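You operate a simulated robot arm through the tools that you are given. There is no shell and no other tool. Be economical: measure what you need, move in short steps, check, and stop when the job is done.

Carry out the task below with a simulated two-armed robot. There is one attempt and no reset: what you move stays moved.

Task
Shut the valve board down, but leave the faulty valve alone.
Fine: the card names it; valve one first, then every other open valve.

The check looks at the end state, three seconds after you hand in, the way a careful person would. Anything else that was tipped, shoved, dropped, spilled or broken makes it a failure.

Robot
Two 7-joint arms with two-finger parallel grippers on one trunk, on a base that drives. Base frame: it is fixed to the floor where the robot stands at the start and does not move with it; the origin is under the middle of the robot, x ahead of it, y to its left, z up. Units: m, rad, N and s.
The left shoulder is at the start at [0.11, 0.169, 1.399], the right one opposite. Each reaches about 0.988 m from its shoulder. Places, roughly: valve eight [1, -0.4, 1]; valve five [1, -0.4, 1.2]; valve four [0.9, -0.1, 1.3]; valve nine [0.9, -0.1, 0.9]; valve one [0.9, 0, 1.4]; valve seven [0.9, -0.1, 1]; valve six [0.9, -0.2, 1.1]; valve ten [1, -0.4, 0.9]; valve three [1, -0.6, 1.4]; valve two [1, -0.3, 1.4]. Payload 1.57 kg a hand.
The tool frame of a hand sits at the grasp point between the pads (the TCP): z along the fingers, y along the line on which they close. The tips reach 0.03 m beyond it. Largest opening 0.08 m; finger width 0.017, thickness 0.012; the body of the gripper, 0.04 by 0.082 m, starts 0.08 m behind the TCP.
Orientation is that of the tool frame in the base frame, as a unit quaternion [x, y, z, w]. With the fingers straight down and closing along the base's y, the tool's x points along the base's -x, its y along +y and its z along -z.

Tools
- The arms move only by the tool apply_moves. It takes "left_plan", "right_plan" or both (then of equal length, played together; a hand with none holds still); each is a list of rows, each a list of 3 entries, a list of its own where there are three numbers: the shift along the tool's x, y, z in m, then the turn, a rotation vector about the tool's x, y, z in rad, then the closure, from 0 (fully open) to 1 (shut). In form: [[[dx, dy, dz], [wx, wy, wz], gripper], ...]. A call has 1 to 20 rows; each row shifts and turns the commanded pose from where the row before left it, along the tool's axes as they then stand. Each row takes 0.2 s and may step no farther than 0.05 m and 0.15 rad from the row before; otherwise, or with a gripper value out of range, the whole call is refused. A pose out of reach is approached as far as the arm can. The call stops where the force on the tool passes 40 N (or 10 N more than at its start, if that is more) or the arm is blocked; 0.2 s more then pass. Each finger travels about 0.072 m/s and halts on what it meets, pressing with about 29 N; the grip force reading is that of the motor and also rises with nothing between the fingers. The clock runs only during rows and for 0.2 s after the last one: add rows that do not move to give the fingers time. The reply holds the time, the measured pose of the TCP, the force on the tool along the base axes, the opening and the grip force, in the units named above and with some noise, with the torque about the TCP (base axes, N m) and any sound that the robot's microphone picked up.
- Cameras (640 x 400 px; columns grow to the right, rows downward): "scene" is now at [0.1603, -0.0158, 1.615]; the picture's right is [-0.08, -1.00, 0.00], its down [-0.59, 0.05, -0.81] and it looks along [0.80, -0.07, -0.59] (base axes); focal length 274 px, centre (320, 200). "left" rides on the left gripper at [0.072, 0.007, -0.122] in its tool frame; the picture's right is [-0.09, 1.00, 0.00], its down [-0.84, -0.08, -0.54] and it looks along [-0.54, -0.05, 0.84] (tool axes); focal length 238 px, centre (320, 200). "right" rides on the right gripper at [0.072, -0.007, -0.122] in its tool frame; the picture's right is [0.09, 1.00, 0.00], its down [-0.84, 0.08, -0.54] and it looks along [-0.54, 0.05, 0.84] (tool axes); focal length 238 px, centre (320, 200). There is no depth. A picture from a camera that has moved, and an enlarged one, comes with that camera's place and axes in the base frame and with its lens. The place of the scene camera against the robot may be out by one fixed shift of up to 0.025 m in any direction.
- capture(camera): a new picture of that camera. No time passes.
- move_column(by): slides the trunk up (or, below 0, down) by that many m; the arms and the scene camera ride with it, the base frame stays. It gives what a move gives, with no picture.
- drive_base(legs): drives the robot by 1 to 6 legs, each [ahead, left, turn to the left] in m, m and rad, along the robot's own axes; the way and the turn of a leg run together, so that a leg with both is an arc; at most 1.5 m and 3.142 rad a leg. The arms and the cameras ride along, it lands a little off, and it stops where it bumps. It gives what a move gives.
- head_to(pan, tilt): turns the head with the scene camera to pan (to the left, within 1.501 rad either way) and tilt (down, from -0.506 to 1.204), counted from straight ahead of the robot. It gives what a move gives.
- close_up(camera, box): a new picture of the part [left, top, right, bottom] of that camera's present view, enlarged. No time passes.
- close_job(): hands the job in; it is judged then, once.

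Work in short steps. Places have to be worked out from the pictures, the camera data and where the tool is seen: move nearer, look again, correct. Check each grasp and each placing, and mend what went wrong. You have 120 turns and 88 pictures in all, those below and enlarged ones among them. Open the grippers and draw the arms clear of the work before you hand the job in, unless the task says otherwise; then end with one line.

The tools are called after "Request:" as name(argument=value, ...) on one line, values as JSON. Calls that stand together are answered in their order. apply_moves: Moves the arms, as the interface text tells. Its arguments: {"type":"object","properties":{"left_plan":{"type":"array","items":{"type":"array"}},"right_plan":{"type":"array","items":{"type":"array"}}},"required":[]} The other tools are called the same way: move_column (by) slides the trunk up or down; drive_base (legs) drives the base; head_to (pan, tilt) turns the head that bears the scene camera; capture (camera) takes a picture; close_up (camera, box) takes an enlarged picture of a part of a camera's view; close_job () hands the job in.

At the start:

```text
clock: 0.0
left_tcp_pos: [0.6867, 0.1923, 1.0005]
left_orientation: [-0.001, 1.0, 0.0, 0.001]
left_ft_force: [-0.2, 0.3, 0.0]
left_ft_torque: [-0.02, 0.03, 0.03]
left_finger_gap: 0.0801
left_gripper_force: 0.0
right_tcp_pos: [0.6447, -0.3027, 1.1494]
right_orientation: [-0.001, 1.0, 0.0, 0.0]
right_ft_force: [-0.7, 0.2, 0.4]
right_ft_torque: [0.0, 0.01, -0.02]
right_finger_gap: 0.0801
right_gripper_force: 0.1
trunk travel left (down, up): [-0.713, 0.177]
robot x, y, heading: [-0.0015, -0.0021, 0.002]
head pan, tilt: [-0.08, 0.634]
```

scene: 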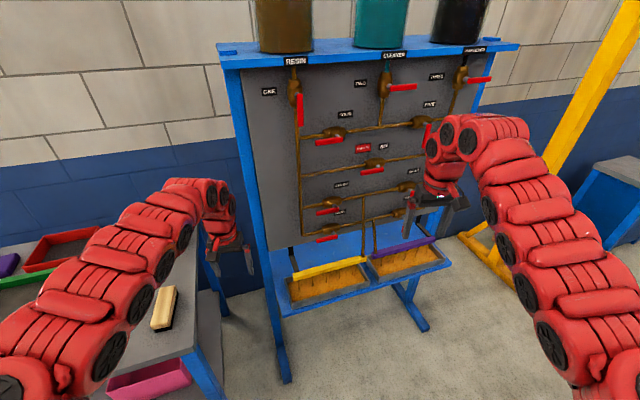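
right: 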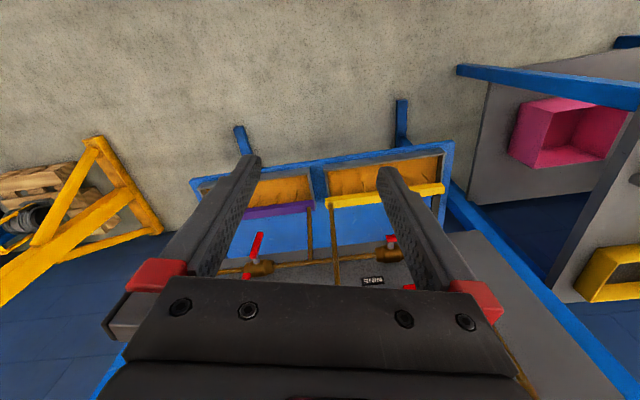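
left: 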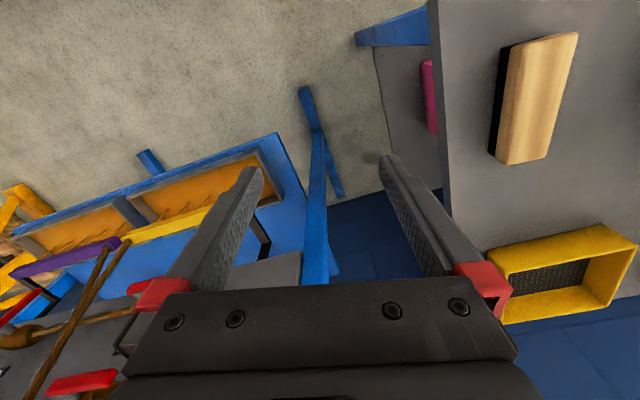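

I see a board with labelled valves; I enlarge its parts to read the labels and the card.

Request:
close_up(camera="scene", box=[240, 40, 400, 140])

Request:
close_up(camera="scene", box=[280, 130, 440, 250])

Request:
close_up(camera="scene", box=[370, 40, 530, 140])

```text
4.00 times, centred on (320, 90) of scene
camera zoom: at [0.1603, -0.0158, 1.615], right [-0.08, -1.0, 0.0], down [-0.59, 0.05, -0.81], along [0.8, -0.07, -0.59], focal length 1094 px, centre (320, 640)
```

zoom: 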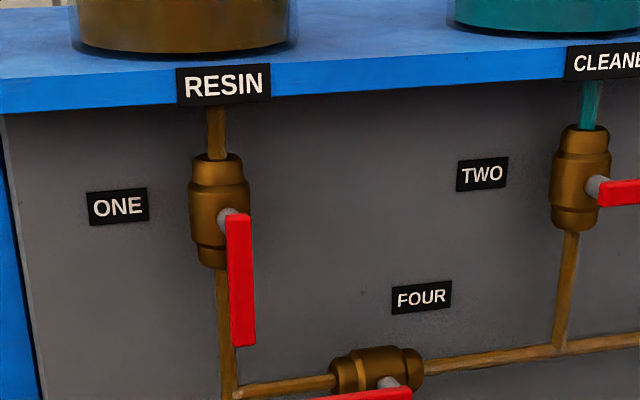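

```text
3.33 times, centred on (360, 190) of scene
camera zoom: at [0.1603, -0.0158, 1.615], right [-0.08, -1.0, 0.0], down [-0.59, 0.05, -0.81], along [0.8, -0.07, -0.59], focal length 912 px, centre (187, 233)
```

zoom: 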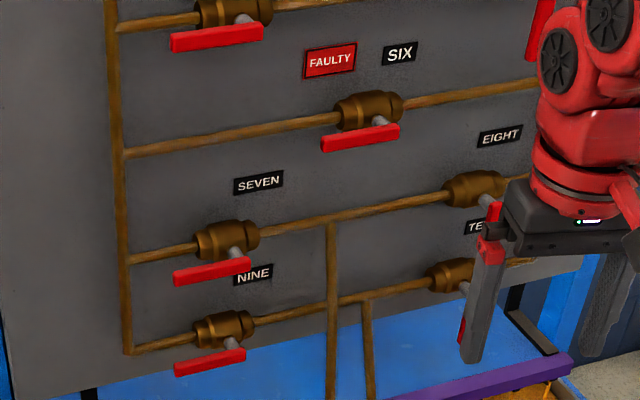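

```text
4.00 times, centred on (450, 90) of scene
camera zoom: at [0.1603, -0.0158, 1.615], right [-0.08, -1.0, 0.0], down [-0.59, 0.05, -0.81], along [0.8, -0.07, -0.59], focal length 1094 px, centre (-200, 640)
```

zoom: 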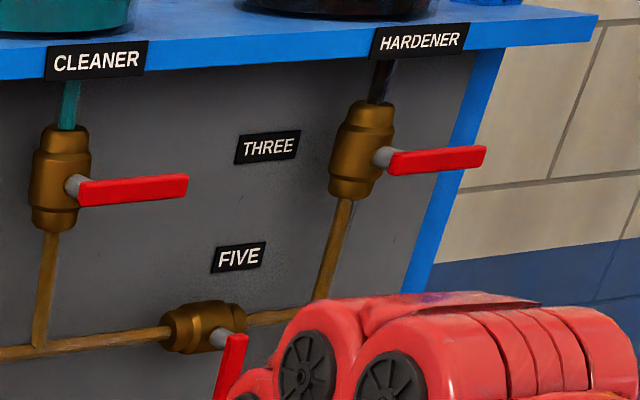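

The red FAULTY card sits by valve six. One, four, seven and nine look open, and two, three and five closed, while the arm hides eight and ten. I'll turn the right hand to point its closed fingers at the board, which also lets me see the rest.

Request:
apply_moves(right_plan=[[[0.03, 0, 0], [0, -0.15, 0], 0.5], [[0.03, 0, 0], [0, -0.15, 0], 1], [[0, 0, 0], [0, -0.15, 0], 1], [[0, 0, 0], [0, -0.15, 0], 1], [[0, 0, 0], [0, -0.15, 0], 1], [[0, 0, 0], [0, -0.15, 0], 1], [[0, 0, 0], [0, -0.15, 0], 1], [[0, 0, 0], [0, -0.15, 0], 1], [[0, 0, 0], [0, -0.15, 0], 1], [[0, 0, 0], [0, -0.15, 0], 1], [[0, 0, 0], [0, -0.07, 0], 1]])

Request:
capture(camera="scene")

Request:
capture(camera="right")

```text
clock: 2.4
left_tcp_pos: [0.6849, 0.1915, 1.0006]
left_orientation: [0.0, 1.0, 0.0, 0.0]
left_ft_force: [-0.5, -0.2, 0.0]
left_ft_torque: [0.0, 0.0, 0.02]
left_finger_gap: 0.0799
left_gripper_force: 0.1
right_tcp_pos: [0.6224, -0.3041, 1.1496]
right_orientation: [0.0, 0.999, 0.0, 0.049]
right_ft_force: [0.2, 0.2, 0.1]
right_ft_torque: [0.0, 0.03, 0.04]
right_finger_gap: 0.0002
right_gripper_force: 21.2
right hand out of reach, approached as far as the arm can: row 1, 2, 3, 4, 5, 6, 7, 8, 9, 10, 11
trunk travel left (down, up): [-0.713, 0.177]
robot x, y, heading: [0.0009, -0.0011, 0.002]
head pan, tilt: [-0.08, 0.634]
```

```text
81 pictures are left
camera scene: at [0.1602, -0.0158, 1.615], right [-0.08, -1.0, 0.0], down [-0.59, 0.05, -0.81], along [0.8, -0.07, -0.59], focal length 274 px, centre (320, 200)
```

scene: 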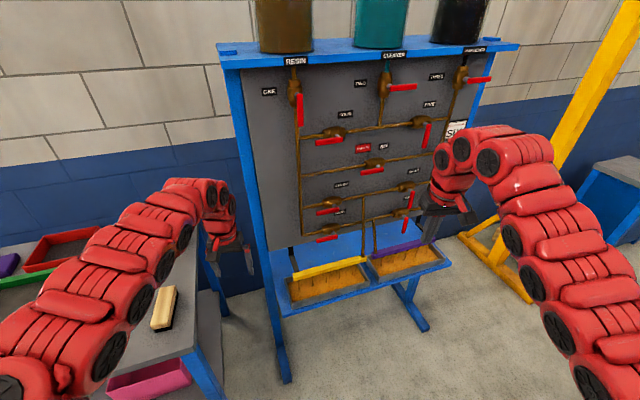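

```text
80 pictures are left
camera right: at [0.5391, -0.3105, 1.2631], right [-0.09, 1.0, -0.01], down [0.78, 0.08, 0.62], along [0.62, 0.05, -0.78], focal length 238 px, centre (320, 200)
```

right: 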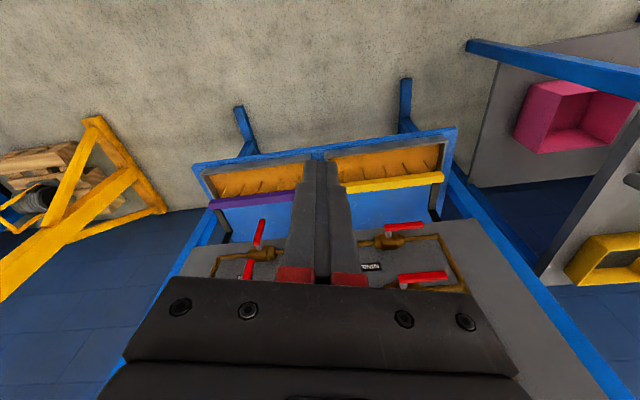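

A white card at the board's right edge, partly hidden by the arm, might be the card that matters. The arm is too folded to point forward here, so I back up a bit, which also gives parallax.

Request:
drive_base(legs=[[-0.2, 0, 0]])

Request:
capture(camera="scene")

```text
clock: 4.0
left_tcp_pos: [0.4878, 0.1924, 1.0001]
left_orientation: [-0.001, 1.0, -0.001, 0.0]
left_ft_force: [0.4, -0.2, 0.2]
left_ft_torque: [-0.02, 0.02, 0.0]
left_finger_gap: 0.0799
left_gripper_force: 0.1
right_tcp_pos: [0.4259, -0.3036, 1.1478]
right_orientation: [-0.001, 0.999, -0.001, 0.05]
right_ft_force: [-0.4, -0.5, 0.6]
right_ft_torque: [-0.02, -0.02, 0.03]
right_finger_gap: 0.0
right_gripper_force: 21.4
trunk travel left (down, up): [-0.713, 0.177]
robot x, y, heading: [-0.1973, -0.0016, -0.001]
head pan, tilt: [-0.08, 0.634]
```

```text
79 pictures are left
camera scene: at [-0.0369, -0.0158, 1.6149], right [-0.08, -1.0, 0.0], down [-0.59, 0.05, -0.81], along [0.8, -0.06, -0.59], focal length 274 px, centre (320, 200)
```

scene: 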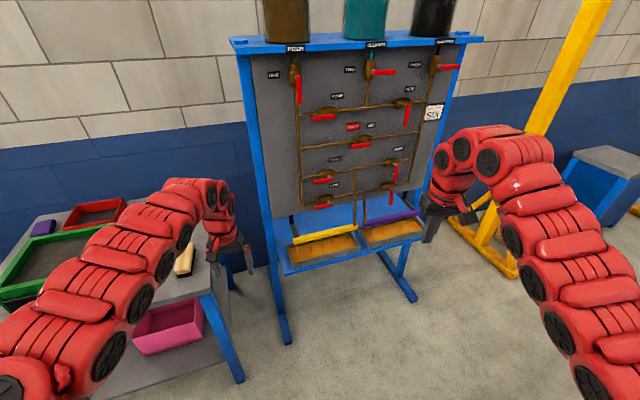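

Now the board is clear, so I enlarge the card and the valves.

Request:
close_up(camera="scene", box=[380, 80, 460, 130])

Request:
close_up(camera="scene", box=[264, 36, 464, 126])

Request:
close_up(camera="scene", box=[284, 110, 444, 210])

```text
8.00 times, centred on (420, 105) of scene
camera zoom: at [-0.0369, -0.0158, 1.6149], right [-0.08, -1.0, 0.0], down [-0.59, 0.05, -0.81], along [0.8, -0.06, -0.59], focal length 2188 px, centre (-480, 960)
```

zoom: 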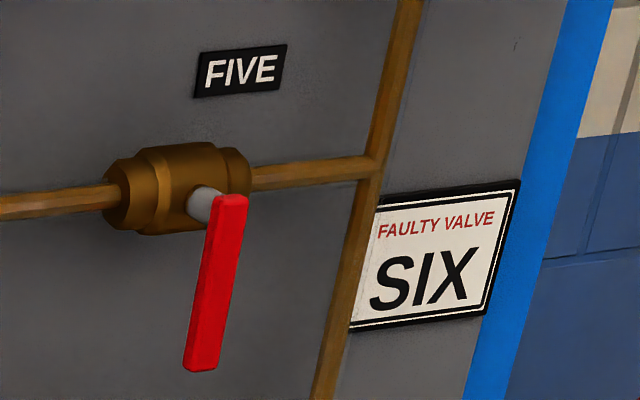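

```text
3.20 times, centred on (364, 81) of scene
camera zoom: at [-0.0369, -0.0158, 1.6149], right [-0.08, -1.0, 0.0], down [-0.59, 0.05, -0.81], along [0.8, -0.06, -0.59], focal length 875 px, centre (179, 581)
```

zoom: 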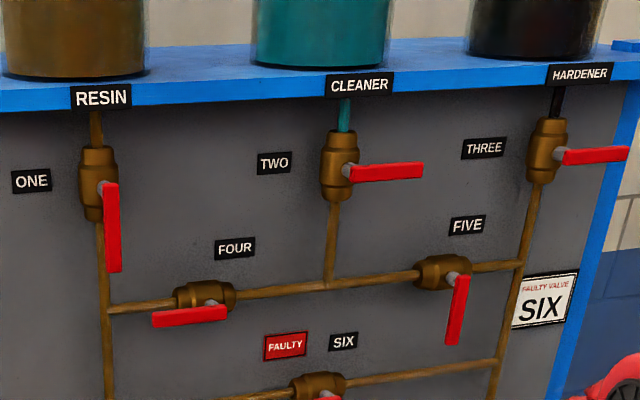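

```text
4.00 times, centred on (364, 160) of scene
camera zoom: at [-0.0369, -0.0158, 1.6149], right [-0.08, -1.0, 0.0], down [-0.59, 0.05, -0.81], along [0.8, -0.06, -0.59], focal length 1094 px, centre (144, 360)
```

zoom: 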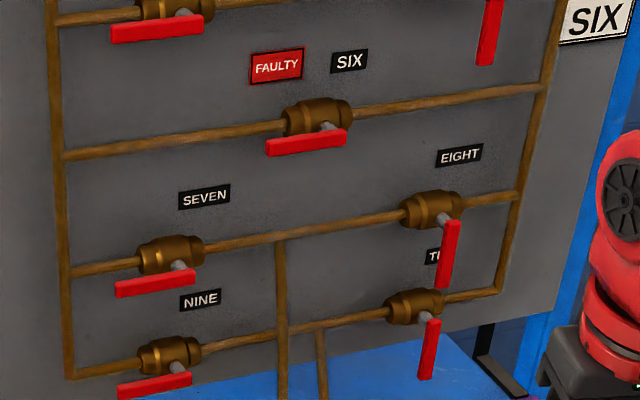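

Both cards name SIX, so the open valves to close are one, four, seven and nine. Eight and ten are closed, like two, three and five, and every closed lever sits a quarter turn counter-clockwise from open. I raise the left hand clear of the table, since I'll lower the trunk next.

Request:
apply_moves(left_plan=[[[0, 0, -0.05], [0, 0, 0], 0], [[0, 0, -0.05], [0, 0, 0], 0], [[0, 0, -0.05], [0, 0, 0], 0], [[0, 0, -0.05], [0, 0, 0], 0], [[0, 0, -0.05], [0, 0, 0], 0]])

Request:
move_column(by=-0.25)

Request:
capture(camera="scene")

```text
clock: 5.2
left_tcp_pos: [0.5097, 0.1962, 1.1751]
left_orientation: [-0.001, 1.0, 0.0, 0.002]
left_ft_force: [0.1, -0.3, -0.1]
left_ft_torque: [-0.01, 0.01, 0.0]
left_finger_gap: 0.0798
left_gripper_force: 0.1
left hand out of reach, approached as far as the arm can: row 4, 5
right_tcp_pos: [0.4266, -0.3014, 1.1494]
right_orientation: [-0.001, 0.999, 0.0, 0.05]
right_ft_force: [0.0, 1.1, 0.3]
right_ft_torque: [-0.03, 0.0, -0.04]
right_finger_gap: 0.0002
right_gripper_force: 21.4
trunk travel left (down, up): [-0.713, 0.177]
robot x, y, heading: [-0.2016, -0.004, 0.005]
head pan, tilt: [-0.08, 0.634]
```

```text
clock: 7.8
left_tcp_pos: [0.51, 0.1959, 0.925]
left_orientation: [-0.001, 1.0, 0.0, 0.002]
left_ft_force: [0.2, 0.2, 0.5]
left_ft_torque: [0.0, 0.01, -0.01]
left_finger_gap: 0.0802
left_gripper_force: 0.0
right_tcp_pos: [0.425, -0.3035, 0.8997]
right_orientation: [-0.001, 0.999, 0.0, 0.05]
right_ft_force: [-0.3, 0.5, -0.7]
right_ft_torque: [0.03, -0.04, 0.02]
right_finger_gap: 0.0
right_gripper_force: 21.0
trunk travel left (down, up): [-0.463, 0.427]
robot x, y, heading: [-0.1987, -0.0046, -0.006]
head pan, tilt: [-0.08, 0.634]
```

```text
75 pictures are left
camera scene: at [-0.0375, -0.0157, 1.365], right [-0.08, -1.0, 0.0], down [-0.59, 0.05, -0.81], along [0.8, -0.06, -0.59], focal length 274 px, centre (320, 200)
```

scene: 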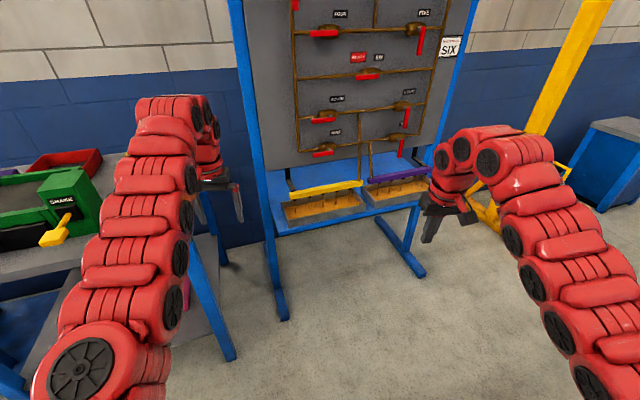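

I level the head towards the board and take enlarged views to triangulate.

Request:
head_to(pan=-0.1, tilt=0.2)

Request:
capture(camera="scene")

Request:
close_up(camera="scene", box=[260, 120, 452, 240])

```text
clock: 8.7
left_tcp_pos: [0.5094, 0.195, 0.9238]
left_orientation: [0.0, 1.0, 0.0, 0.001]
left_ft_force: [0.1, 0.7, 0.2]
left_ft_torque: [-0.01, -0.01, 0.0]
left_finger_gap: 0.08
left_gripper_force: 0.1
right_tcp_pos: [0.4264, -0.3034, 0.9]
right_orientation: [-0.001, 0.999, 0.0, 0.05]
right_ft_force: [0.7, 0.4, 0.3]
right_ft_torque: [0.02, -0.04, -0.01]
right_finger_gap: 0.0
right_gripper_force: 22.1
trunk travel left (down, up): [-0.463, 0.427]
robot x, y, heading: [-0.1982, 0.0025, -0.002]
head pan, tilt: [-0.099, 0.201]
```

```text
74 pictures are left
camera scene: at [-0.0317, -0.018, 1.4046], right [-0.1, -1.0, 0.0], down [-0.2, 0.02, -0.98], along [0.97, -0.1, -0.2], focal length 274 px, centre (320, 200)
```

scene: 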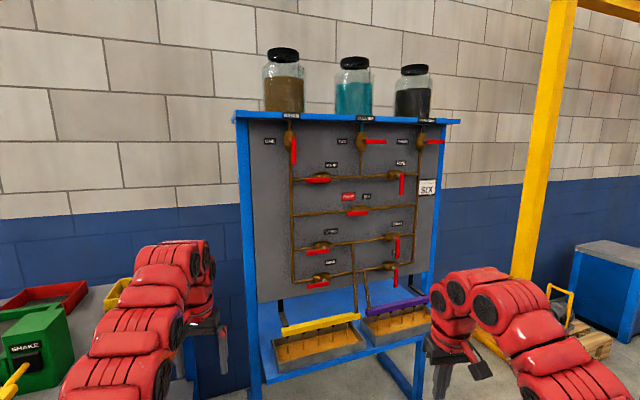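

```text
3.33 times, centred on (356, 180) of scene
camera zoom: at [-0.0317, -0.018, 1.4046], right [-0.1, -1.0, 0.0], down [-0.2, 0.02, -0.98], along [0.97, -0.1, -0.2], focal length 912 px, centre (200, 267)
```

zoom: 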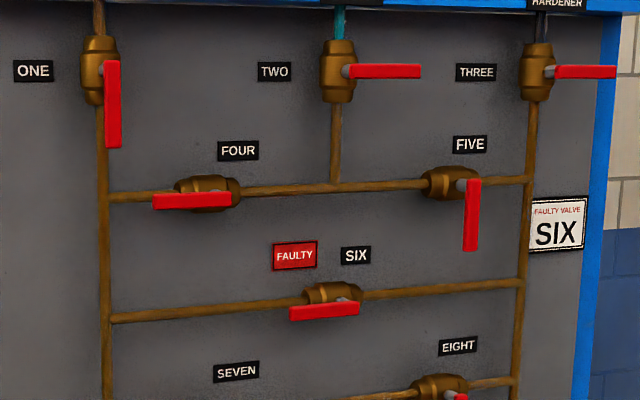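

Triangulation puts valve one's lever tip near [0.87, -0.02, 1.34], with the pivot about 7 cm above it and the board yawed about 0.24 rad. I drive a little forward so everything is in reach, then lift and extend the right hand before turning it.

Request:
drive_base(legs=[[0.1, 0, 0]])

Request:
apply_moves(right_plan=[[[0, 0, -0.05], [0, 0, 0], 1], [[0, 0, -0.05], [0, 0, 0], 1], [[-0.04, 0.02, -0.03], [0, 0, 0], 1], [[-0.04, 0.02, -0.03], [0, 0, 0], 1], [[-0.04, 0.02, -0.03], [0, 0, 0], 1], [[-0.04, 0.02, 0], [0, 0, 0], 1]])

```text
clock: 9.8
left_tcp_pos: [0.6115, 0.1969, 0.9237]
left_orientation: [-0.001, 1.0, 0.001, 0.0]
left_ft_force: [-0.7, 0.1, -0.3]
left_ft_torque: [0.0, 0.03, 0.02]
left_finger_gap: 0.0798
left_gripper_force: 0.1
right_tcp_pos: [0.5275, -0.3038, 0.8996]
right_orientation: [0.0, 0.999, 0.0, 0.05]
right_ft_force: [0.9, 0.5, -0.8]
right_ft_torque: [0.03, 0.01, -0.01]
right_finger_gap: 0.0001
right_gripper_force: 21.4
trunk travel left (down, up): [-0.463, 0.427]
robot x, y, heading: [-0.0929, -0.0023, -0.001]
head pan, tilt: [-0.099, 0.201]
```

```text
refused: row 3 steps farther than a row can; nothing moved
```

A row stepped too far, so I shrink the steps.

Request:
apply_moves(right_plan=[[[0, 0, -0.05], [0, 0, 0], 1], [[0, 0, -0.05], [0, 0, 0], 1], [[-0.035, 0.02, -0.025], [0, 0, 0], 1], [[-0.035, 0.02, -0.025], [0, 0, 0], 1], [[-0.035, 0.02, -0.025], [0, 0, 0], 1], [[-0.04, 0.02, 0], [0, 0, 0], 1], [[-0.04, 0.02, 0], [0, 0, 0], 1]])

```text
clock: 11.4
left_tcp_pos: [0.6113, 0.1961, 0.9246]
left_orientation: [-0.002, 1.0, 0.0, 0.001]
left_ft_force: [0.1, 1.2, -0.5]
left_ft_torque: [0.0, 0.0, 0.02]
left_finger_gap: 0.0799
left_gripper_force: 0.0
right_tcp_pos: [0.6204, -0.2737, 0.9523]
right_orientation: [-0.001, 0.999, -0.001, 0.051]
right_ft_force: [-0.4, -0.4, 0.3]
right_ft_torque: [0.01, 0.0, 0.01]
right_finger_gap: 0.0
right_gripper_force: 21.5
right hand out of reach, approached as far as the arm can: row 1, 2, 3, 4, 5, 6, 7
trunk travel left (down, up): [-0.463, 0.427]
robot x, y, heading: [-0.1004, 0.002, 0.005]
head pan, tilt: [-0.099, 0.201]
```

The arm limits out with fingers down at this height, so I test turning alone by a few steps from here.

Request:
apply_moves(right_plan=[[[0, 0, 0], [0, -0.15, 0], 1], [[0, 0, 0], [0, -0.15, 0], 1], [[0, 0, 0], [0, -0.15, 0], 1], [[0, 0, 0], [0, -0.15, 0], 1]])

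Request:
capture(camera="scene")

```text
clock: 12.4
left_tcp_pos: [0.6129, 0.1959, 0.9237]
left_orientation: [0.0, 1.0, -0.001, 0.0]
left_ft_force: [-0.1, 0.8, 0.3]
left_ft_torque: [-0.01, 0.01, -0.02]
left_finger_gap: 0.0802
left_gripper_force: 0.1
right_tcp_pos: [0.6198, -0.274, 0.953]
right_orientation: [0.0, 0.939, 0.001, 0.344]
right_ft_force: [0.0, 0.6, 0.1]
right_ft_torque: [-0.01, 0.01, 0.01]
right_finger_gap: 0.0002
right_gripper_force: 21.4
trunk travel left (down, up): [-0.463, 0.427]
robot x, y, heading: [-0.0947, 0.0014, 0.005]
head pan, tilt: [-0.099, 0.201]
```

```text
72 pictures are left
camera scene: at [0.0704, -0.0164, 1.4046], right [-0.1, -1.0, 0.0], down [-0.2, 0.02, -0.98], along [0.97, -0.1, -0.2], focal length 274 px, centre (320, 200)
```

scene: 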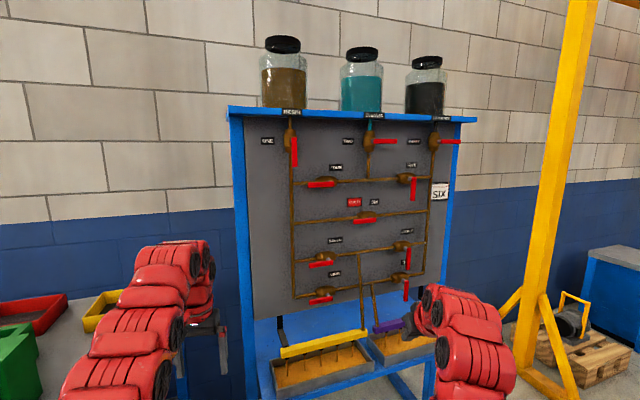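

Turning works now. I finish turning to horizontal while lifting, then yaw 0.24 to face the board.

Request:
apply_moves(right_plan=[[[-0.03, 0, 0], [0, -0.15, 0], 1], [[-0.03, 0, 0], [0, -0.15, 0], 1], [[-0.03, 0, 0], [0, -0.15, 0], 1], [[-0.03, 0, 0], [0, -0.15, 0], 1], [[-0.03, 0, 0], [0, -0.15, 0], 1], [[-0.03, 0, 0], [0, -0.12, 0], 1], [[-0.03, 0.03, 0], [-0.12, 0, 0], 1], [[-0.03, 0.03, 0], [-0.12, 0, 0], 1]])

Request:
capture(camera="scene")

Request:
capture(camera="right")

```text
clock: 14.2
left_tcp_pos: [0.6107, 0.1979, 0.9246]
left_orientation: [-0.002, 1.0, 0.0, 0.001]
left_ft_force: [-0.1, 0.8, 0.3]
left_ft_torque: [0.0, -0.02, -0.03]
left_finger_gap: 0.0799
left_gripper_force: 0.1
right_tcp_pos: [0.6997, -0.2103, 1.1648]
right_orientation: [-0.086, 0.702, 0.086, 0.701]
right_ft_force: [-0.1, -0.9, 0.2]
right_ft_torque: [-0.03, -0.01, -0.05]
right_finger_gap: 0.0001
right_gripper_force: 21.0
trunk travel left (down, up): [-0.463, 0.427]
robot x, y, heading: [-0.0931, -0.0008, 0.007]
head pan, tilt: [-0.099, 0.201]
```

```text
71 pictures are left
camera scene: at [0.0695, -0.0175, 1.4047], right [-0.1, -1.0, 0.0], down [-0.2, 0.02, -0.98], along [0.98, -0.1, -0.2], focal length 274 px, centre (320, 200)
```

scene: 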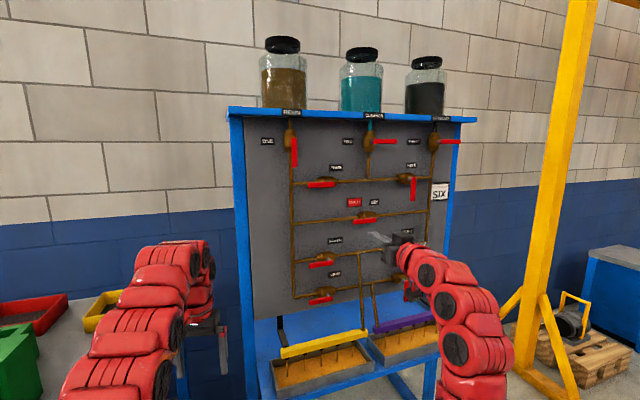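

```text
70 pictures are left
camera right: at [0.5825, -0.2478, 1.093], right [-0.24, 0.97, -0.09], down [-0.54, -0.06, 0.84], along [0.8, 0.25, 0.54], focal length 238 px, centre (320, 200)
```

right: 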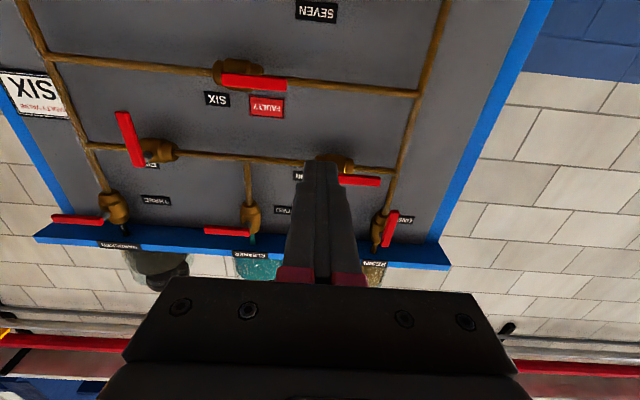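

The hand now faces the board, and both cameras agree on valve one's lever tip at about [0.87, -0.02, 1.33]. I bring the fingertips in front of and just left of that lever, about 6 cm off.

Request:
apply_moves(right_plan=[[[-0.029, 0.03, 0.02], [0, 0, 0], 1], [[-0.029, 0.03, 0.02], [0, 0, 0], 1], [[-0.029, 0.03, 0.02], [0, 0, 0], 1], [[-0.029, 0.03, 0.02], [0, 0, 0], 1], [[-0.029, 0.03, 0.02], [0, 0, 0], 1], [[-0.029, 0.03, 0.02], [0, 0, 0], 1], [[0, 0, 0], [0, 0, 0], 1]])

Request:
capture(camera="right")

Request:
close_up(camera="scene", box=[220, 90, 380, 190])

```text
clock: 15.8
left_tcp_pos: [0.6112, 0.1956, 0.9237]
left_orientation: [0.0, 1.0, 0.0, 0.001]
left_ft_force: [0.5, 0.5, -0.5]
left_ft_torque: [0.03, 0.01, 0.0]
left_finger_gap: 0.08
left_gripper_force: 0.1
right_tcp_pos: [0.7663, -0.0261, 1.3156]
right_orientation: [-0.084, 0.703, 0.084, 0.701]
right_ft_force: [-0.6, 0.1, -0.2]
right_ft_torque: [-0.02, 0.01, -0.01]
right_finger_gap: 0.0
right_gripper_force: 21.0
right hand out of reach, approached as far as the arm can: row 6
trunk travel left (down, up): [-0.463, 0.427]
robot x, y, heading: [-0.0969, -0.0009, 0.002]
head pan, tilt: [-0.099, 0.201]
```

```text
69 pictures are left
camera right: at [0.6491, -0.0622, 1.2434], right [-0.24, 0.97, -0.09], down [-0.54, -0.05, 0.84], along [0.8, 0.25, 0.54], focal length 238 px, centre (320, 200)
```

right: 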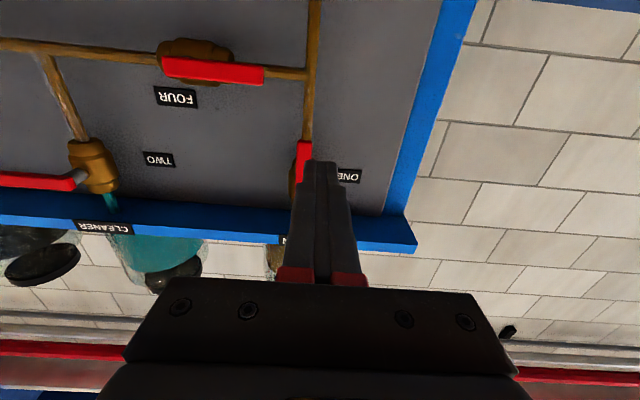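

```text
4.00 times, centred on (300, 140) of scene
camera zoom: at [0.0695, -0.0174, 1.4047], right [-0.1, -1.0, 0.0], down [-0.2, 0.02, -0.98], along [0.98, -0.1, -0.2], focal length 1094 px, centre (400, 440)
```

zoom: 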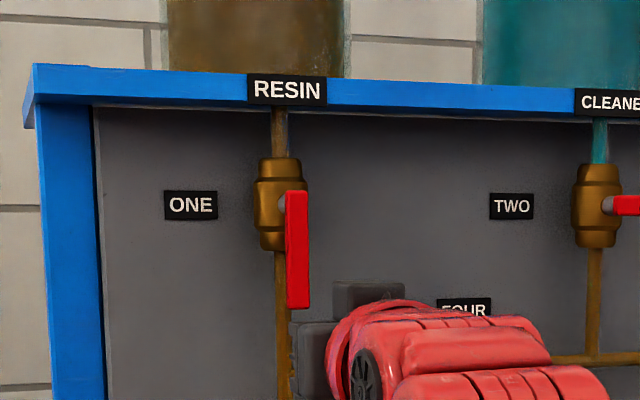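

Valve one is near the limit of reach, so I raise the trunk 0.15 m, lowering the hand first to keep it at about the same height. The right camera's two views put the lever tip at about depth 0.853, z 1.329.

Request:
apply_moves(right_plan=[[[0.04, 0.01, 0], [0, 0, 0], 1], [[0.04, 0.01, 0], [0, 0, 0], 1], [[0.04, 0.01, 0], [0, 0, 0], 1]])

Request:
move_column(by=0.15)

Request:
capture(camera="right")

```text
clock: 16.6
left_tcp_pos: [0.6129, 0.1972, 0.9238]
left_orientation: [-0.001, 1.0, 0.0, 0.001]
left_ft_force: [-0.9, -0.2, 0.6]
left_ft_torque: [0.01, 0.01, 0.01]
left_finger_gap: 0.0798
left_gripper_force: 0.1
right_tcp_pos: [0.759, 0.0029, 1.1934]
right_orientation: [-0.085, 0.703, 0.085, 0.701]
right_ft_force: [-0.8, -0.8, 1.1]
right_ft_torque: [0.0, -0.01, 0.02]
right_finger_gap: 0.0002
right_gripper_force: 21.0
trunk travel left (down, up): [-0.463, 0.427]
robot x, y, heading: [-0.0963, -0.0033, 0.002]
head pan, tilt: [-0.099, 0.201]
```

```text
clock: 18.4
left_tcp_pos: [0.6119, 0.1954, 1.0746]
left_orientation: [-0.002, 1.0, 0.001, 0.001]
left_ft_force: [-0.3, 0.7, 0.1]
left_ft_torque: [-0.02, 0.01, -0.01]
left_finger_gap: 0.08
left_gripper_force: 0.0
right_tcp_pos: [0.7584, 0.0025, 1.3445]
right_orientation: [-0.085, 0.703, 0.085, 0.701]
right_ft_force: [-1.1, 0.0, -0.7]
right_ft_torque: [-0.03, -0.06, -0.02]
right_finger_gap: 0.0
right_gripper_force: 21.7
trunk travel left (down, up): [-0.613, 0.277]
robot x, y, heading: [-0.095, -0.0006, 0.002]
head pan, tilt: [-0.099, 0.201]
```

```text
67 pictures are left
camera right: at [0.6415, -0.0333, 1.2725], right [-0.24, 0.97, -0.09], down [-0.54, -0.05, 0.84], along [0.81, 0.25, 0.54], focal length 238 px, centre (320, 200)
```

right: 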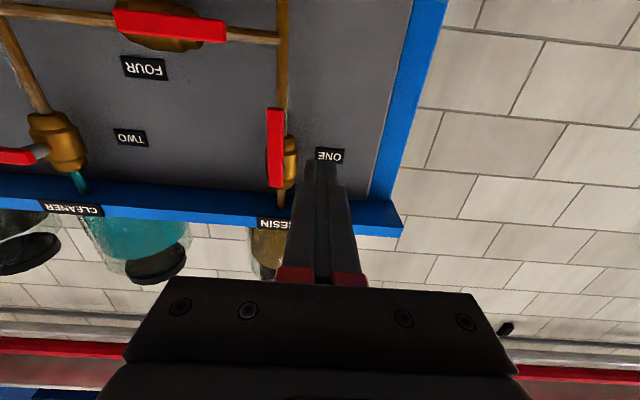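

Fingertips sit about 4.5 cm left of the lever, so I advance to lever depth, watching forces.

Request:
apply_moves(right_plan=[[[0, 0, 0.04], [0, 0, 0], 1], [[0, 0, 0.04], [0, 0, 0], 1], [[0, 0, 0.012], [0, 0, 0], 1], [[0, 0, 0], [0, 0, 0], 1]])

Request:
capture(camera="right")

Request:
close_up(camera="scene", box=[220, 110, 380, 210])

```text
clock: 19.4
left_tcp_pos: [0.6118, 0.1965, 1.0752]
left_orientation: [-0.002, 1.0, 0.0, 0.002]
left_ft_force: [0.4, -0.5, 0.8]
left_ft_torque: [-0.03, -0.05, -0.01]
left_finger_gap: 0.0798
left_gripper_force: 0.0
right_tcp_pos: [0.8349, 0.0223, 1.3448]
right_orientation: [-0.085, 0.702, 0.086, 0.701]
right_ft_force: [0.4, 0.6, -0.1]
right_ft_torque: [0.0, 0.03, -0.01]
right_finger_gap: 0.0
right_gripper_force: 21.6
right hand out of reach, approached as far as the arm can: row 3
trunk travel left (down, up): [-0.613, 0.277]
robot x, y, heading: [-0.0931, -0.0031, 0.002]
head pan, tilt: [-0.099, 0.201]
```

```text
66 pictures are left
camera right: at [0.7166, -0.0142, 1.2725], right [-0.24, 0.97, -0.09], down [-0.54, -0.05, 0.84], along [0.8, 0.25, 0.54], focal length 238 px, centre (320, 200)
```

right: 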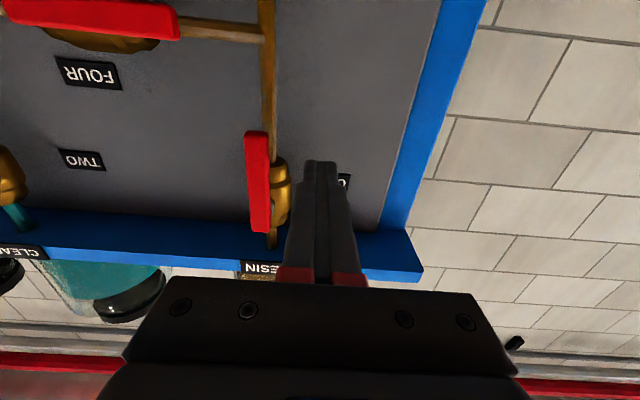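

```text
4.00 times, centred on (300, 160) of scene
camera zoom: at [0.0686, -0.0175, 1.5548], right [-0.1, -1.0, 0.0], down [-0.2, 0.02, -0.98], along [0.98, -0.1, -0.2], focal length 1094 px, centre (400, 360)
```

zoom: 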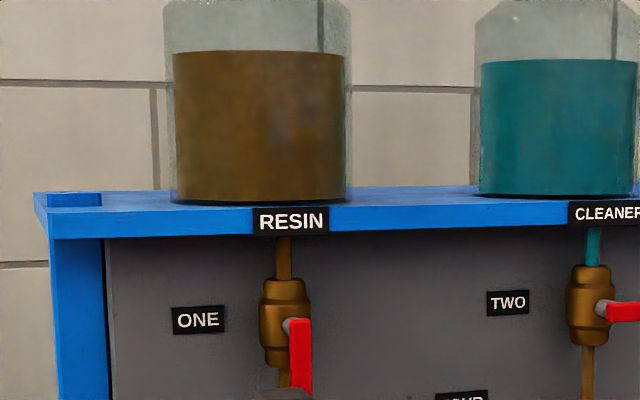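

The arm is at its forward limit, 2 cm short of lever depth. I pull back 4 cm and drive the base 6 cm ahead for margin.

Request:
apply_moves(right_plan=[[[0, 0, -0.04], [0, 0, 0], 1], [[0, 0, 0], [0, 0, 0], 1]])

Request:
drive_base(legs=[[0.06, 0, 0]])

Request:
capture(camera="right")

```text
clock: 20.0
left_tcp_pos: [0.6093, 0.1961, 1.0764]
left_orientation: [-0.002, 1.0, 0.0, 0.003]
left_ft_force: [-0.1, -0.1, -0.2]
left_ft_torque: [0.01, -0.01, 0.0]
left_finger_gap: 0.0799
left_gripper_force: 0.1
right_tcp_pos: [0.7944, 0.0127, 1.3472]
right_orientation: [-0.086, 0.702, 0.086, 0.702]
right_ft_force: [-0.7, 0.9, 0.6]
right_ft_torque: [0.03, 0.04, 0.0]
right_finger_gap: 0.0002
right_gripper_force: 21.3
trunk travel left (down, up): [-0.613, 0.277]
robot x, y, heading: [-0.0937, -0.0003, -0.003]
head pan, tilt: [-0.099, 0.201]
```

```text
clock: 20.9
left_tcp_pos: [0.6706, 0.1955, 1.0742]
left_orientation: [0.0, 1.0, 0.0, 0.001]
left_ft_force: [-0.5, -0.4, -0.3]
left_ft_torque: [0.0, 0.02, 0.0]
left_finger_gap: 0.0801
left_gripper_force: 0.1
right_tcp_pos: [0.8556, 0.0116, 1.3445]
right_orientation: [-0.084, 0.703, 0.084, 0.702]
right_ft_force: [0.2, 1.1, -0.6]
right_ft_torque: [0.01, -0.02, -0.01]
right_finger_gap: 0.0001
right_gripper_force: 20.6
trunk travel left (down, up): [-0.613, 0.277]
robot x, y, heading: [-0.0353, 0.0039, 0.001]
head pan, tilt: [-0.099, 0.201]
```

```text
64 pictures are left
camera right: at [0.738, -0.0248, 1.2724], right [-0.24, 0.97, -0.09], down [-0.54, -0.05, 0.84], along [0.81, 0.25, 0.54], focal length 238 px, centre (320, 200)
```

right: 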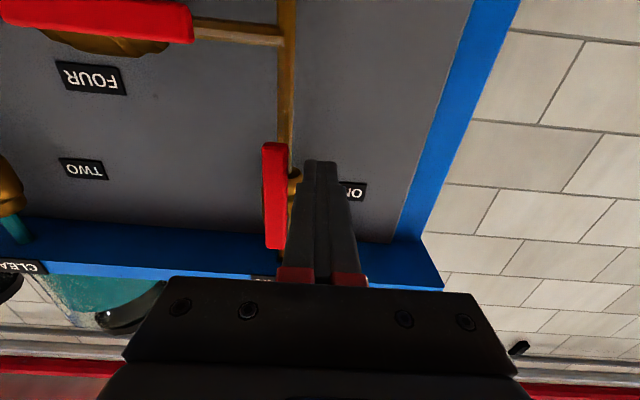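

The fingertips are 1 cm past the lever's front face and 1 cm clear of its left side. I start the push to the right along the lever's arc, stopping halfway to check.

Request:
apply_moves(right_plan=[[[0, -0.013, 0], [0, 0, 0], 1], [[0.003, -0.0148, 0], [0, 0, 0], 1], [[-0.001, -0.0152, 0], [0, 0, 0], 1], [[-0.0047, -0.0145, 0], [0, 0, 0], 1], [[0, 0, 0], [0, 0, 0], 1]])

Request:
capture(camera="right")

```text
clock: 22.1
left_tcp_pos: [0.67, 0.1939, 1.0734]
left_orientation: [0.0, 1.0, 0.0, 0.002]
left_ft_force: [0.4, -0.5, -0.3]
left_ft_torque: [-0.02, 0.01, -0.02]
left_finger_gap: 0.0798
left_gripper_force: 0.0
right_tcp_pos: [0.8698, -0.0451, 1.3479]
right_orientation: [-0.085, 0.703, 0.085, 0.701]
right_ft_force: [0.3, 0.6, 0.2]
right_ft_torque: [0.01, -0.03, 0.02]
right_finger_gap: 0.0
right_gripper_force: 21.1
trunk travel left (down, up): [-0.613, 0.277]
robot x, y, heading: [-0.0394, 0.0012, 0.002]
head pan, tilt: [-0.099, 0.201]
```

```text
63 pictures are left
camera right: at [0.7518, -0.0813, 1.2741], right [-0.24, 0.97, -0.09], down [-0.54, -0.05, 0.84], along [0.81, 0.25, 0.54], focal length 238 px, centre (320, 200)
```

right: 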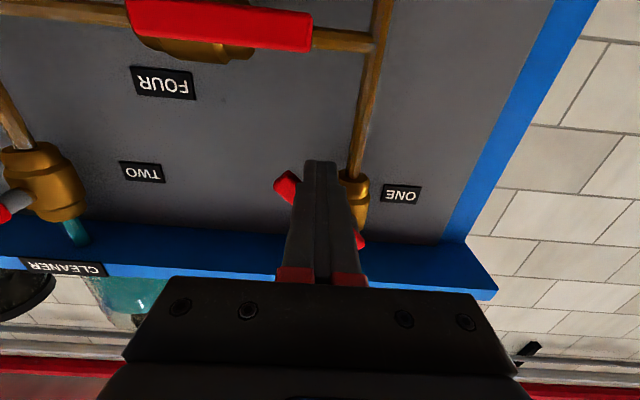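

The lever followed to about 45° with little force, so I continue along the arc to 90°.

Request:
apply_moves(right_plan=[[[-0.0083, -0.0125, 0], [0, 0, 0], 1], [[-0.0114, -0.0102, 0], [0, 0, 0], 1], [[-0.0136, -0.0068, 0], [0, 0, 0], 1], [[0, 0, 0], [0, 0, 0], 1]])

Request:
capture(camera="right")

Request:
close_up(camera="scene", box=[220, 110, 420, 235])

```text
clock: 23.1
left_tcp_pos: [0.6708, 0.1948, 1.0743]
left_orientation: [0.0, 1.0, 0.0, 0.001]
left_ft_force: [0.6, 0.3, 0.0]
left_ft_torque: [0.0, 0.01, 0.0]
left_finger_gap: 0.0804
left_gripper_force: 0.1
right_tcp_pos: [0.8776, -0.0735, 1.3811]
right_orientation: [-0.085, 0.702, 0.086, 0.701]
right_ft_force: [-0.6, 0.0, 0.8]
right_ft_torque: [0.04, 0.0, 0.03]
right_finger_gap: 0.0001
right_gripper_force: 21.6
trunk travel left (down, up): [-0.613, 0.277]
robot x, y, heading: [-0.038, -0.0028, -0.001]
head pan, tilt: [-0.099, 0.201]
```

```text
62 pictures are left
camera right: at [0.7602, -0.1097, 1.3075], right [-0.24, 0.97, -0.09], down [-0.54, -0.05, 0.84], along [0.81, 0.25, 0.54], focal length 238 px, centre (320, 200)
```

right: 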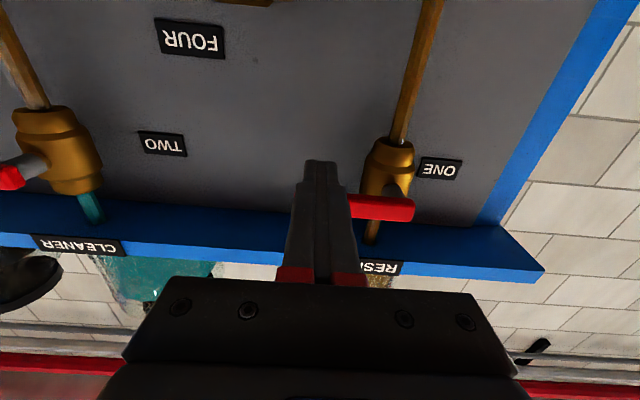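

```text
3.20 times, centred on (320, 172) of scene
camera zoom: at [0.1288, -0.0178, 1.5546], right [-0.1, -1.0, 0.0], down [-0.2, 0.02, -0.98], along [0.97, -0.1, -0.2], focal length 875 px, centre (320, 288)
```

zoom: 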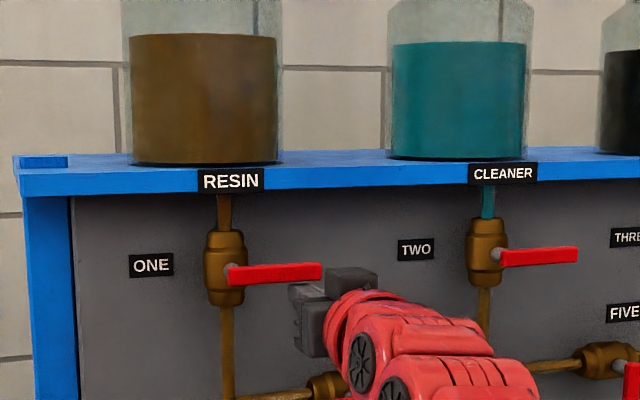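

Valve one is essentially horizontal, matching two. I nudge up gently to feel for the stop.

Request:
apply_moves(right_plan=[[[-0.004, -0.001, 0], [0, 0, 0], 1], [[-0.003, 0, 0], [0, 0, 0], 1], [[0, 0, 0], [0, 0, 0], 1]])

Request:
close_up(camera="scene", box=[260, 160, 420, 220])

```text
clock: 23.9
left_tcp_pos: [0.67, 0.1952, 1.074]
left_orientation: [0.0, 1.0, 0.0, 0.001]
left_ft_force: [-0.5, -0.4, 0.4]
left_ft_torque: [-0.02, -0.01, 0.01]
left_finger_gap: 0.0798
left_gripper_force: 0.0
right_tcp_pos: [0.878, -0.0743, 1.3834]
right_orientation: [-0.084, 0.705, 0.085, 0.699]
right_ft_force: [-6.9, -0.5, -16.9]
right_ft_torque: [-0.06, 0.11, 0.0]
right_finger_gap: 0.0
right_gripper_force: 21.3
trunk travel left (down, up): [-0.613, 0.277]
robot x, y, heading: [-0.0372, 0.0002, 0.004]
head pan, tilt: [-0.099, 0.201]
```

```text
4.00 times, centred on (340, 190) of scene
camera zoom: at [0.1296, -0.0183, 1.5542], right [-0.1, -1.0, 0.0], down [-0.2, 0.02, -0.98], along [0.97, -0.1, -0.2], focal length 1094 px, centre (240, 240)
```

zoom: 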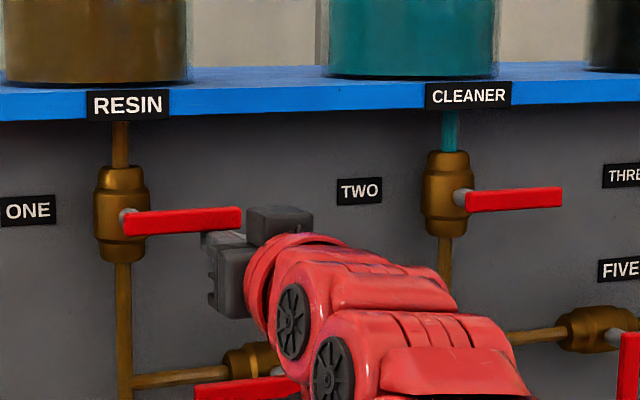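

Valve one is on its stop (17 N) and parallel to two, so it is closed. I back off, retreat, and move to in front of and above valve four's lever, which points left.

Request:
apply_moves(right_plan=[[[0.012, 0, 0], [0, 0, 0], 1], [[0.01, 0, -0.03], [0, 0, 0], 1], [[0, 0, -0.045], [0, 0, 0], 1], [[0.03, -0.004, 0], [0, 0, 0], 1], [[0.03, -0.003, 0], [0, 0, 0], 1], [[0, 0, 0], [0, 0, 0], 1]])

Request:
capture(camera="right")

Request:
capture(camera="scene")

```text
clock: 25.3
left_tcp_pos: [0.6708, 0.1952, 1.0752]
left_orientation: [0.0, 1.0, 0.0, 0.002]
left_ft_force: [-0.1, -0.5, -0.1]
left_ft_torque: [0.0, -0.01, 0.01]
left_finger_gap: 0.0798
left_gripper_force: 0.1
right_tcp_pos: [0.8037, -0.0998, 1.3058]
right_orientation: [-0.084, 0.703, 0.084, 0.701]
right_ft_force: [0.2, -0.6, 0.5]
right_ft_torque: [-0.02, -0.02, -0.01]
right_finger_gap: 0.0
right_gripper_force: 21.6
trunk travel left (down, up): [-0.613, 0.277]
robot x, y, heading: [-0.0382, 0.0015, -0.002]
head pan, tilt: [-0.099, 0.201]
```

```text
59 pictures are left
camera right: at [0.6867, -0.1354, 1.2335], right [-0.24, 0.97, -0.09], down [-0.54, -0.05, 0.84], along [0.81, 0.25, 0.54], focal length 238 px, centre (320, 200)
```

right: 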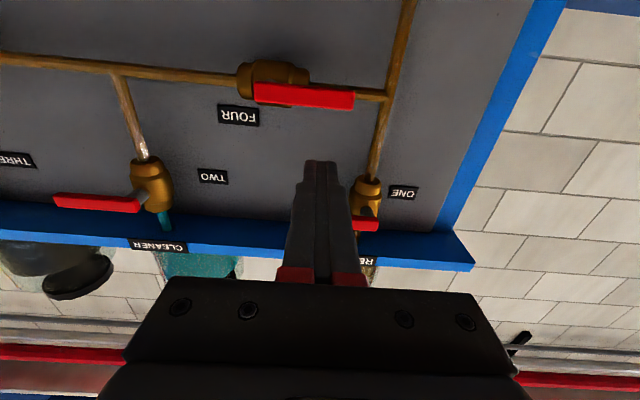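

```text
58 pictures are left
camera scene: at [0.1279, -0.0178, 1.5548], right [-0.1, -1.0, 0.0], down [-0.2, 0.02, -0.98], along [0.98, -0.1, -0.2], focal length 274 px, centre (320, 200)
```

scene: 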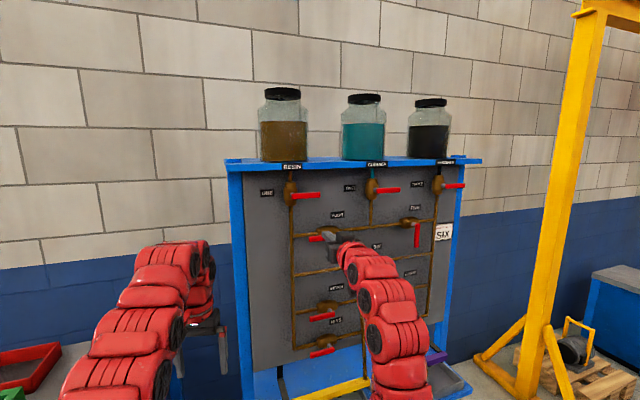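

Valve four's lever runs from s≈0.265 to 0.351 at z≈1.270, and my fingertip is above it near the free end. I advance to lever depth and push down along the arc to 45°.

Request:
apply_moves(right_plan=[[[0, 0, 0.04], [0, 0, 0], 1], [[0, 0, 0.038], [0, 0, 0], 1], [[0, 0, 0], [0, 0, 0], 1], [[0.0183, 0.0017, 0], [0, 0, 0], 1], [[0.0141, 0.0027, 0], [0, 0, 0], 1], [[0.0142, -0.0009, 0], [0, 0, 0], 1], [[0.0136, -0.0046, 0], [0, 0, 0], 1], [[0, 0, 0], [0, 0, 0], 1]])

Request:
capture(camera="right")

```text
clock: 27.1
left_tcp_pos: [0.6705, 0.1952, 1.0737]
left_orientation: [-0.001, 1.0, 0.0, 0.0]
left_ft_force: [-0.4, -0.1, -1.0]
left_ft_torque: [-0.02, -0.02, 0.01]
left_finger_gap: 0.08
left_gripper_force: 0.1
right_tcp_pos: [0.881, -0.0803, 1.2439]
right_orientation: [-0.086, 0.703, 0.086, 0.701]
right_ft_force: [0.4, 0.3, 0.0]
right_ft_torque: [-0.02, 0.07, -0.02]
right_finger_gap: 0.0001
right_gripper_force: 20.7
trunk travel left (down, up): [-0.613, 0.277]
robot x, y, heading: [-0.0391, 0.0033, -0.002]
head pan, tilt: [-0.099, 0.201]
```

```text
57 pictures are left
camera right: at [0.763, -0.1162, 1.1718], right [-0.24, 0.97, -0.09], down [-0.54, -0.05, 0.84], along [0.81, 0.25, 0.54], focal length 238 px, centre (320, 200)
```

right: 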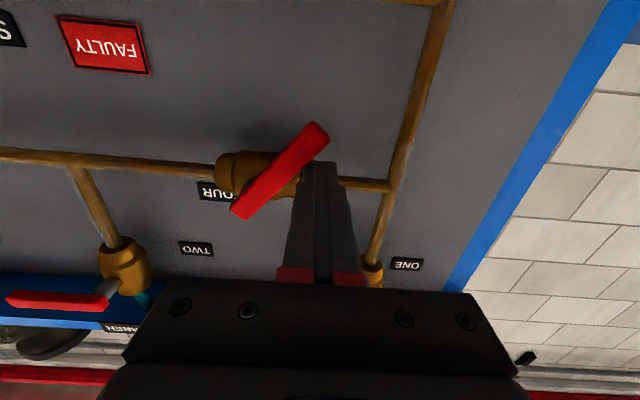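

The lever is at about 45°, so I continue the arc to 90°.

Request:
apply_moves(right_plan=[[[0.0118, -0.008, 0], [0, 0, 0], 1], [[0.0095, -0.0108, 0], [0, 0, 0], 1], [[0.0063, -0.0129, 0], [0, 0, 0], 1], [[0, -0.004, 0], [0, 0, 0], 1], [[0, 0, 0], [0, 0, 0], 1]])

Request:
capture(camera="right")

```text
clock: 28.3
left_tcp_pos: [0.6682, 0.1985, 1.0743]
left_orientation: [-0.001, 1.0, -0.001, 0.002]
left_ft_force: [-1.0, 0.1, -0.1]
left_ft_torque: [-0.01, 0.04, 0.01]
left_finger_gap: 0.0799
left_gripper_force: 0.1
right_tcp_pos: [0.8892, -0.111, 1.2182]
right_orientation: [-0.087, 0.704, 0.086, 0.7]
right_ft_force: [-11.4, 12.6, -6.0]
right_ft_torque: [-0.07, 0.1, 0.23]
right_finger_gap: 0.0
right_gripper_force: 21.7
trunk travel left (down, up): [-0.613, 0.277]
robot x, y, heading: [-0.0397, 0.0023, 0.0]
head pan, tilt: [-0.099, 0.201]
```

```text
56 pictures are left
camera right: at [0.7714, -0.147, 1.1453], right [-0.24, 0.97, -0.09], down [-0.54, -0.05, 0.84], along [0.81, 0.25, 0.54], focal length 238 px, centre (320, 200)
```

right: 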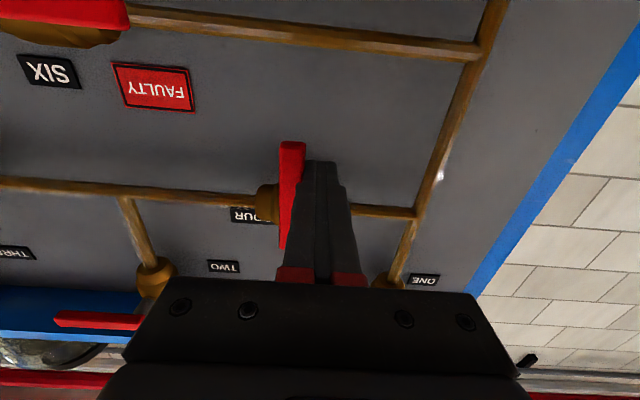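

Valve four reached its stop and hangs vertical. I back off left, retreat, and lower the trunk 0.18 m to get in front of valve seven.

Request:
apply_moves(right_plan=[[[0, 0.012, 0], [0, 0, 0], 1], [[0, 0, -0.04], [0, 0, 0], 1], [[0, 0, -0.04], [0, 0, 0], 1], [[0, 0, 0], [0, 0, 0], 1]])

Request:
move_column(by=-0.16)

Request:
capture(camera="right")

Request:
capture(camera="scene")

```text
clock: 29.3
left_tcp_pos: [0.6716, 0.1957, 1.0731]
left_orientation: [0.001, 1.0, 0.0, 0.001]
left_ft_force: [1.1, 0.1, -0.5]
left_ft_torque: [0.03, 0.01, -0.01]
left_finger_gap: 0.0804
left_gripper_force: 0.1
right_tcp_pos: [0.8104, -0.1214, 1.2196]
right_orientation: [-0.085, 0.703, 0.085, 0.701]
right_ft_force: [0.3, 0.7, -0.9]
right_ft_torque: [-0.03, 0.02, 0.01]
right_finger_gap: 0.0
right_gripper_force: 21.4
trunk travel left (down, up): [-0.613, 0.277]
robot x, y, heading: [-0.0342, 0.0028, -0.0]
head pan, tilt: [-0.099, 0.201]
```

```text
clock: 31.2
left_tcp_pos: [0.6698, 0.1956, 0.915]
left_orientation: [-0.001, 1.0, 0.0, 0.002]
left_ft_force: [-0.1, 0.1, -0.4]
left_ft_torque: [0.03, 0.04, -0.01]
left_finger_gap: 0.0801
left_gripper_force: 0.1
right_tcp_pos: [0.8103, -0.1207, 1.0596]
right_orientation: [-0.086, 0.702, 0.086, 0.701]
right_ft_force: [-0.3, -0.4, -0.3]
right_ft_torque: [0.0, 0.0, -0.02]
right_finger_gap: 0.0002
right_gripper_force: 21.7
trunk travel left (down, up): [-0.453, 0.437]
robot x, y, heading: [-0.0365, -0.0005, -0.001]
head pan, tilt: [-0.099, 0.201]
```

```text
55 pictures are left
camera right: at [0.6933, -0.1566, 0.9864], right [-0.24, 0.97, -0.09], down [-0.54, -0.05, 0.84], along [0.81, 0.25, 0.54], focal length 238 px, centre (320, 200)
```

right: 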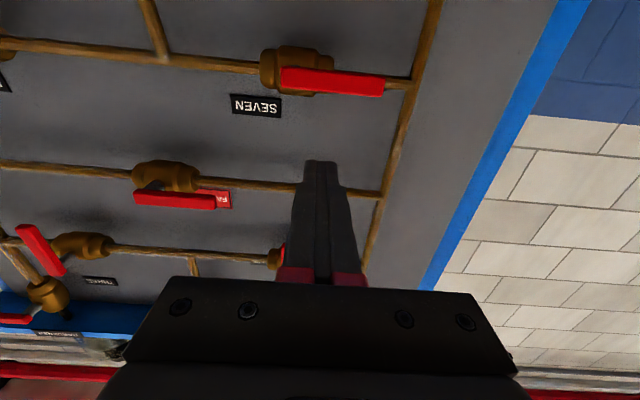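

```text
54 pictures are left
camera scene: at [0.1281, -0.0179, 1.3947], right [-0.1, -1.0, 0.0], down [-0.2, 0.02, -0.98], along [0.98, -0.1, -0.2], focal length 274 px, centre (320, 200)
```

scene: 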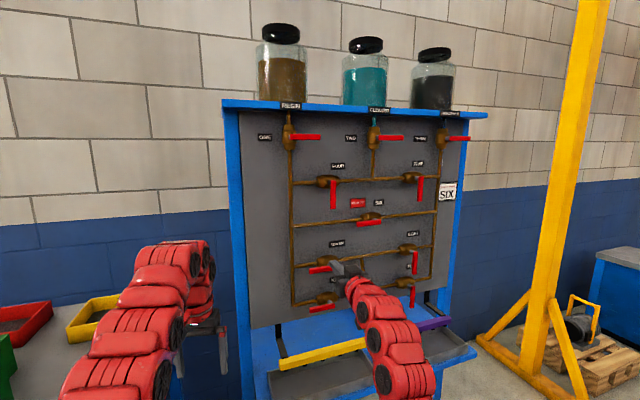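

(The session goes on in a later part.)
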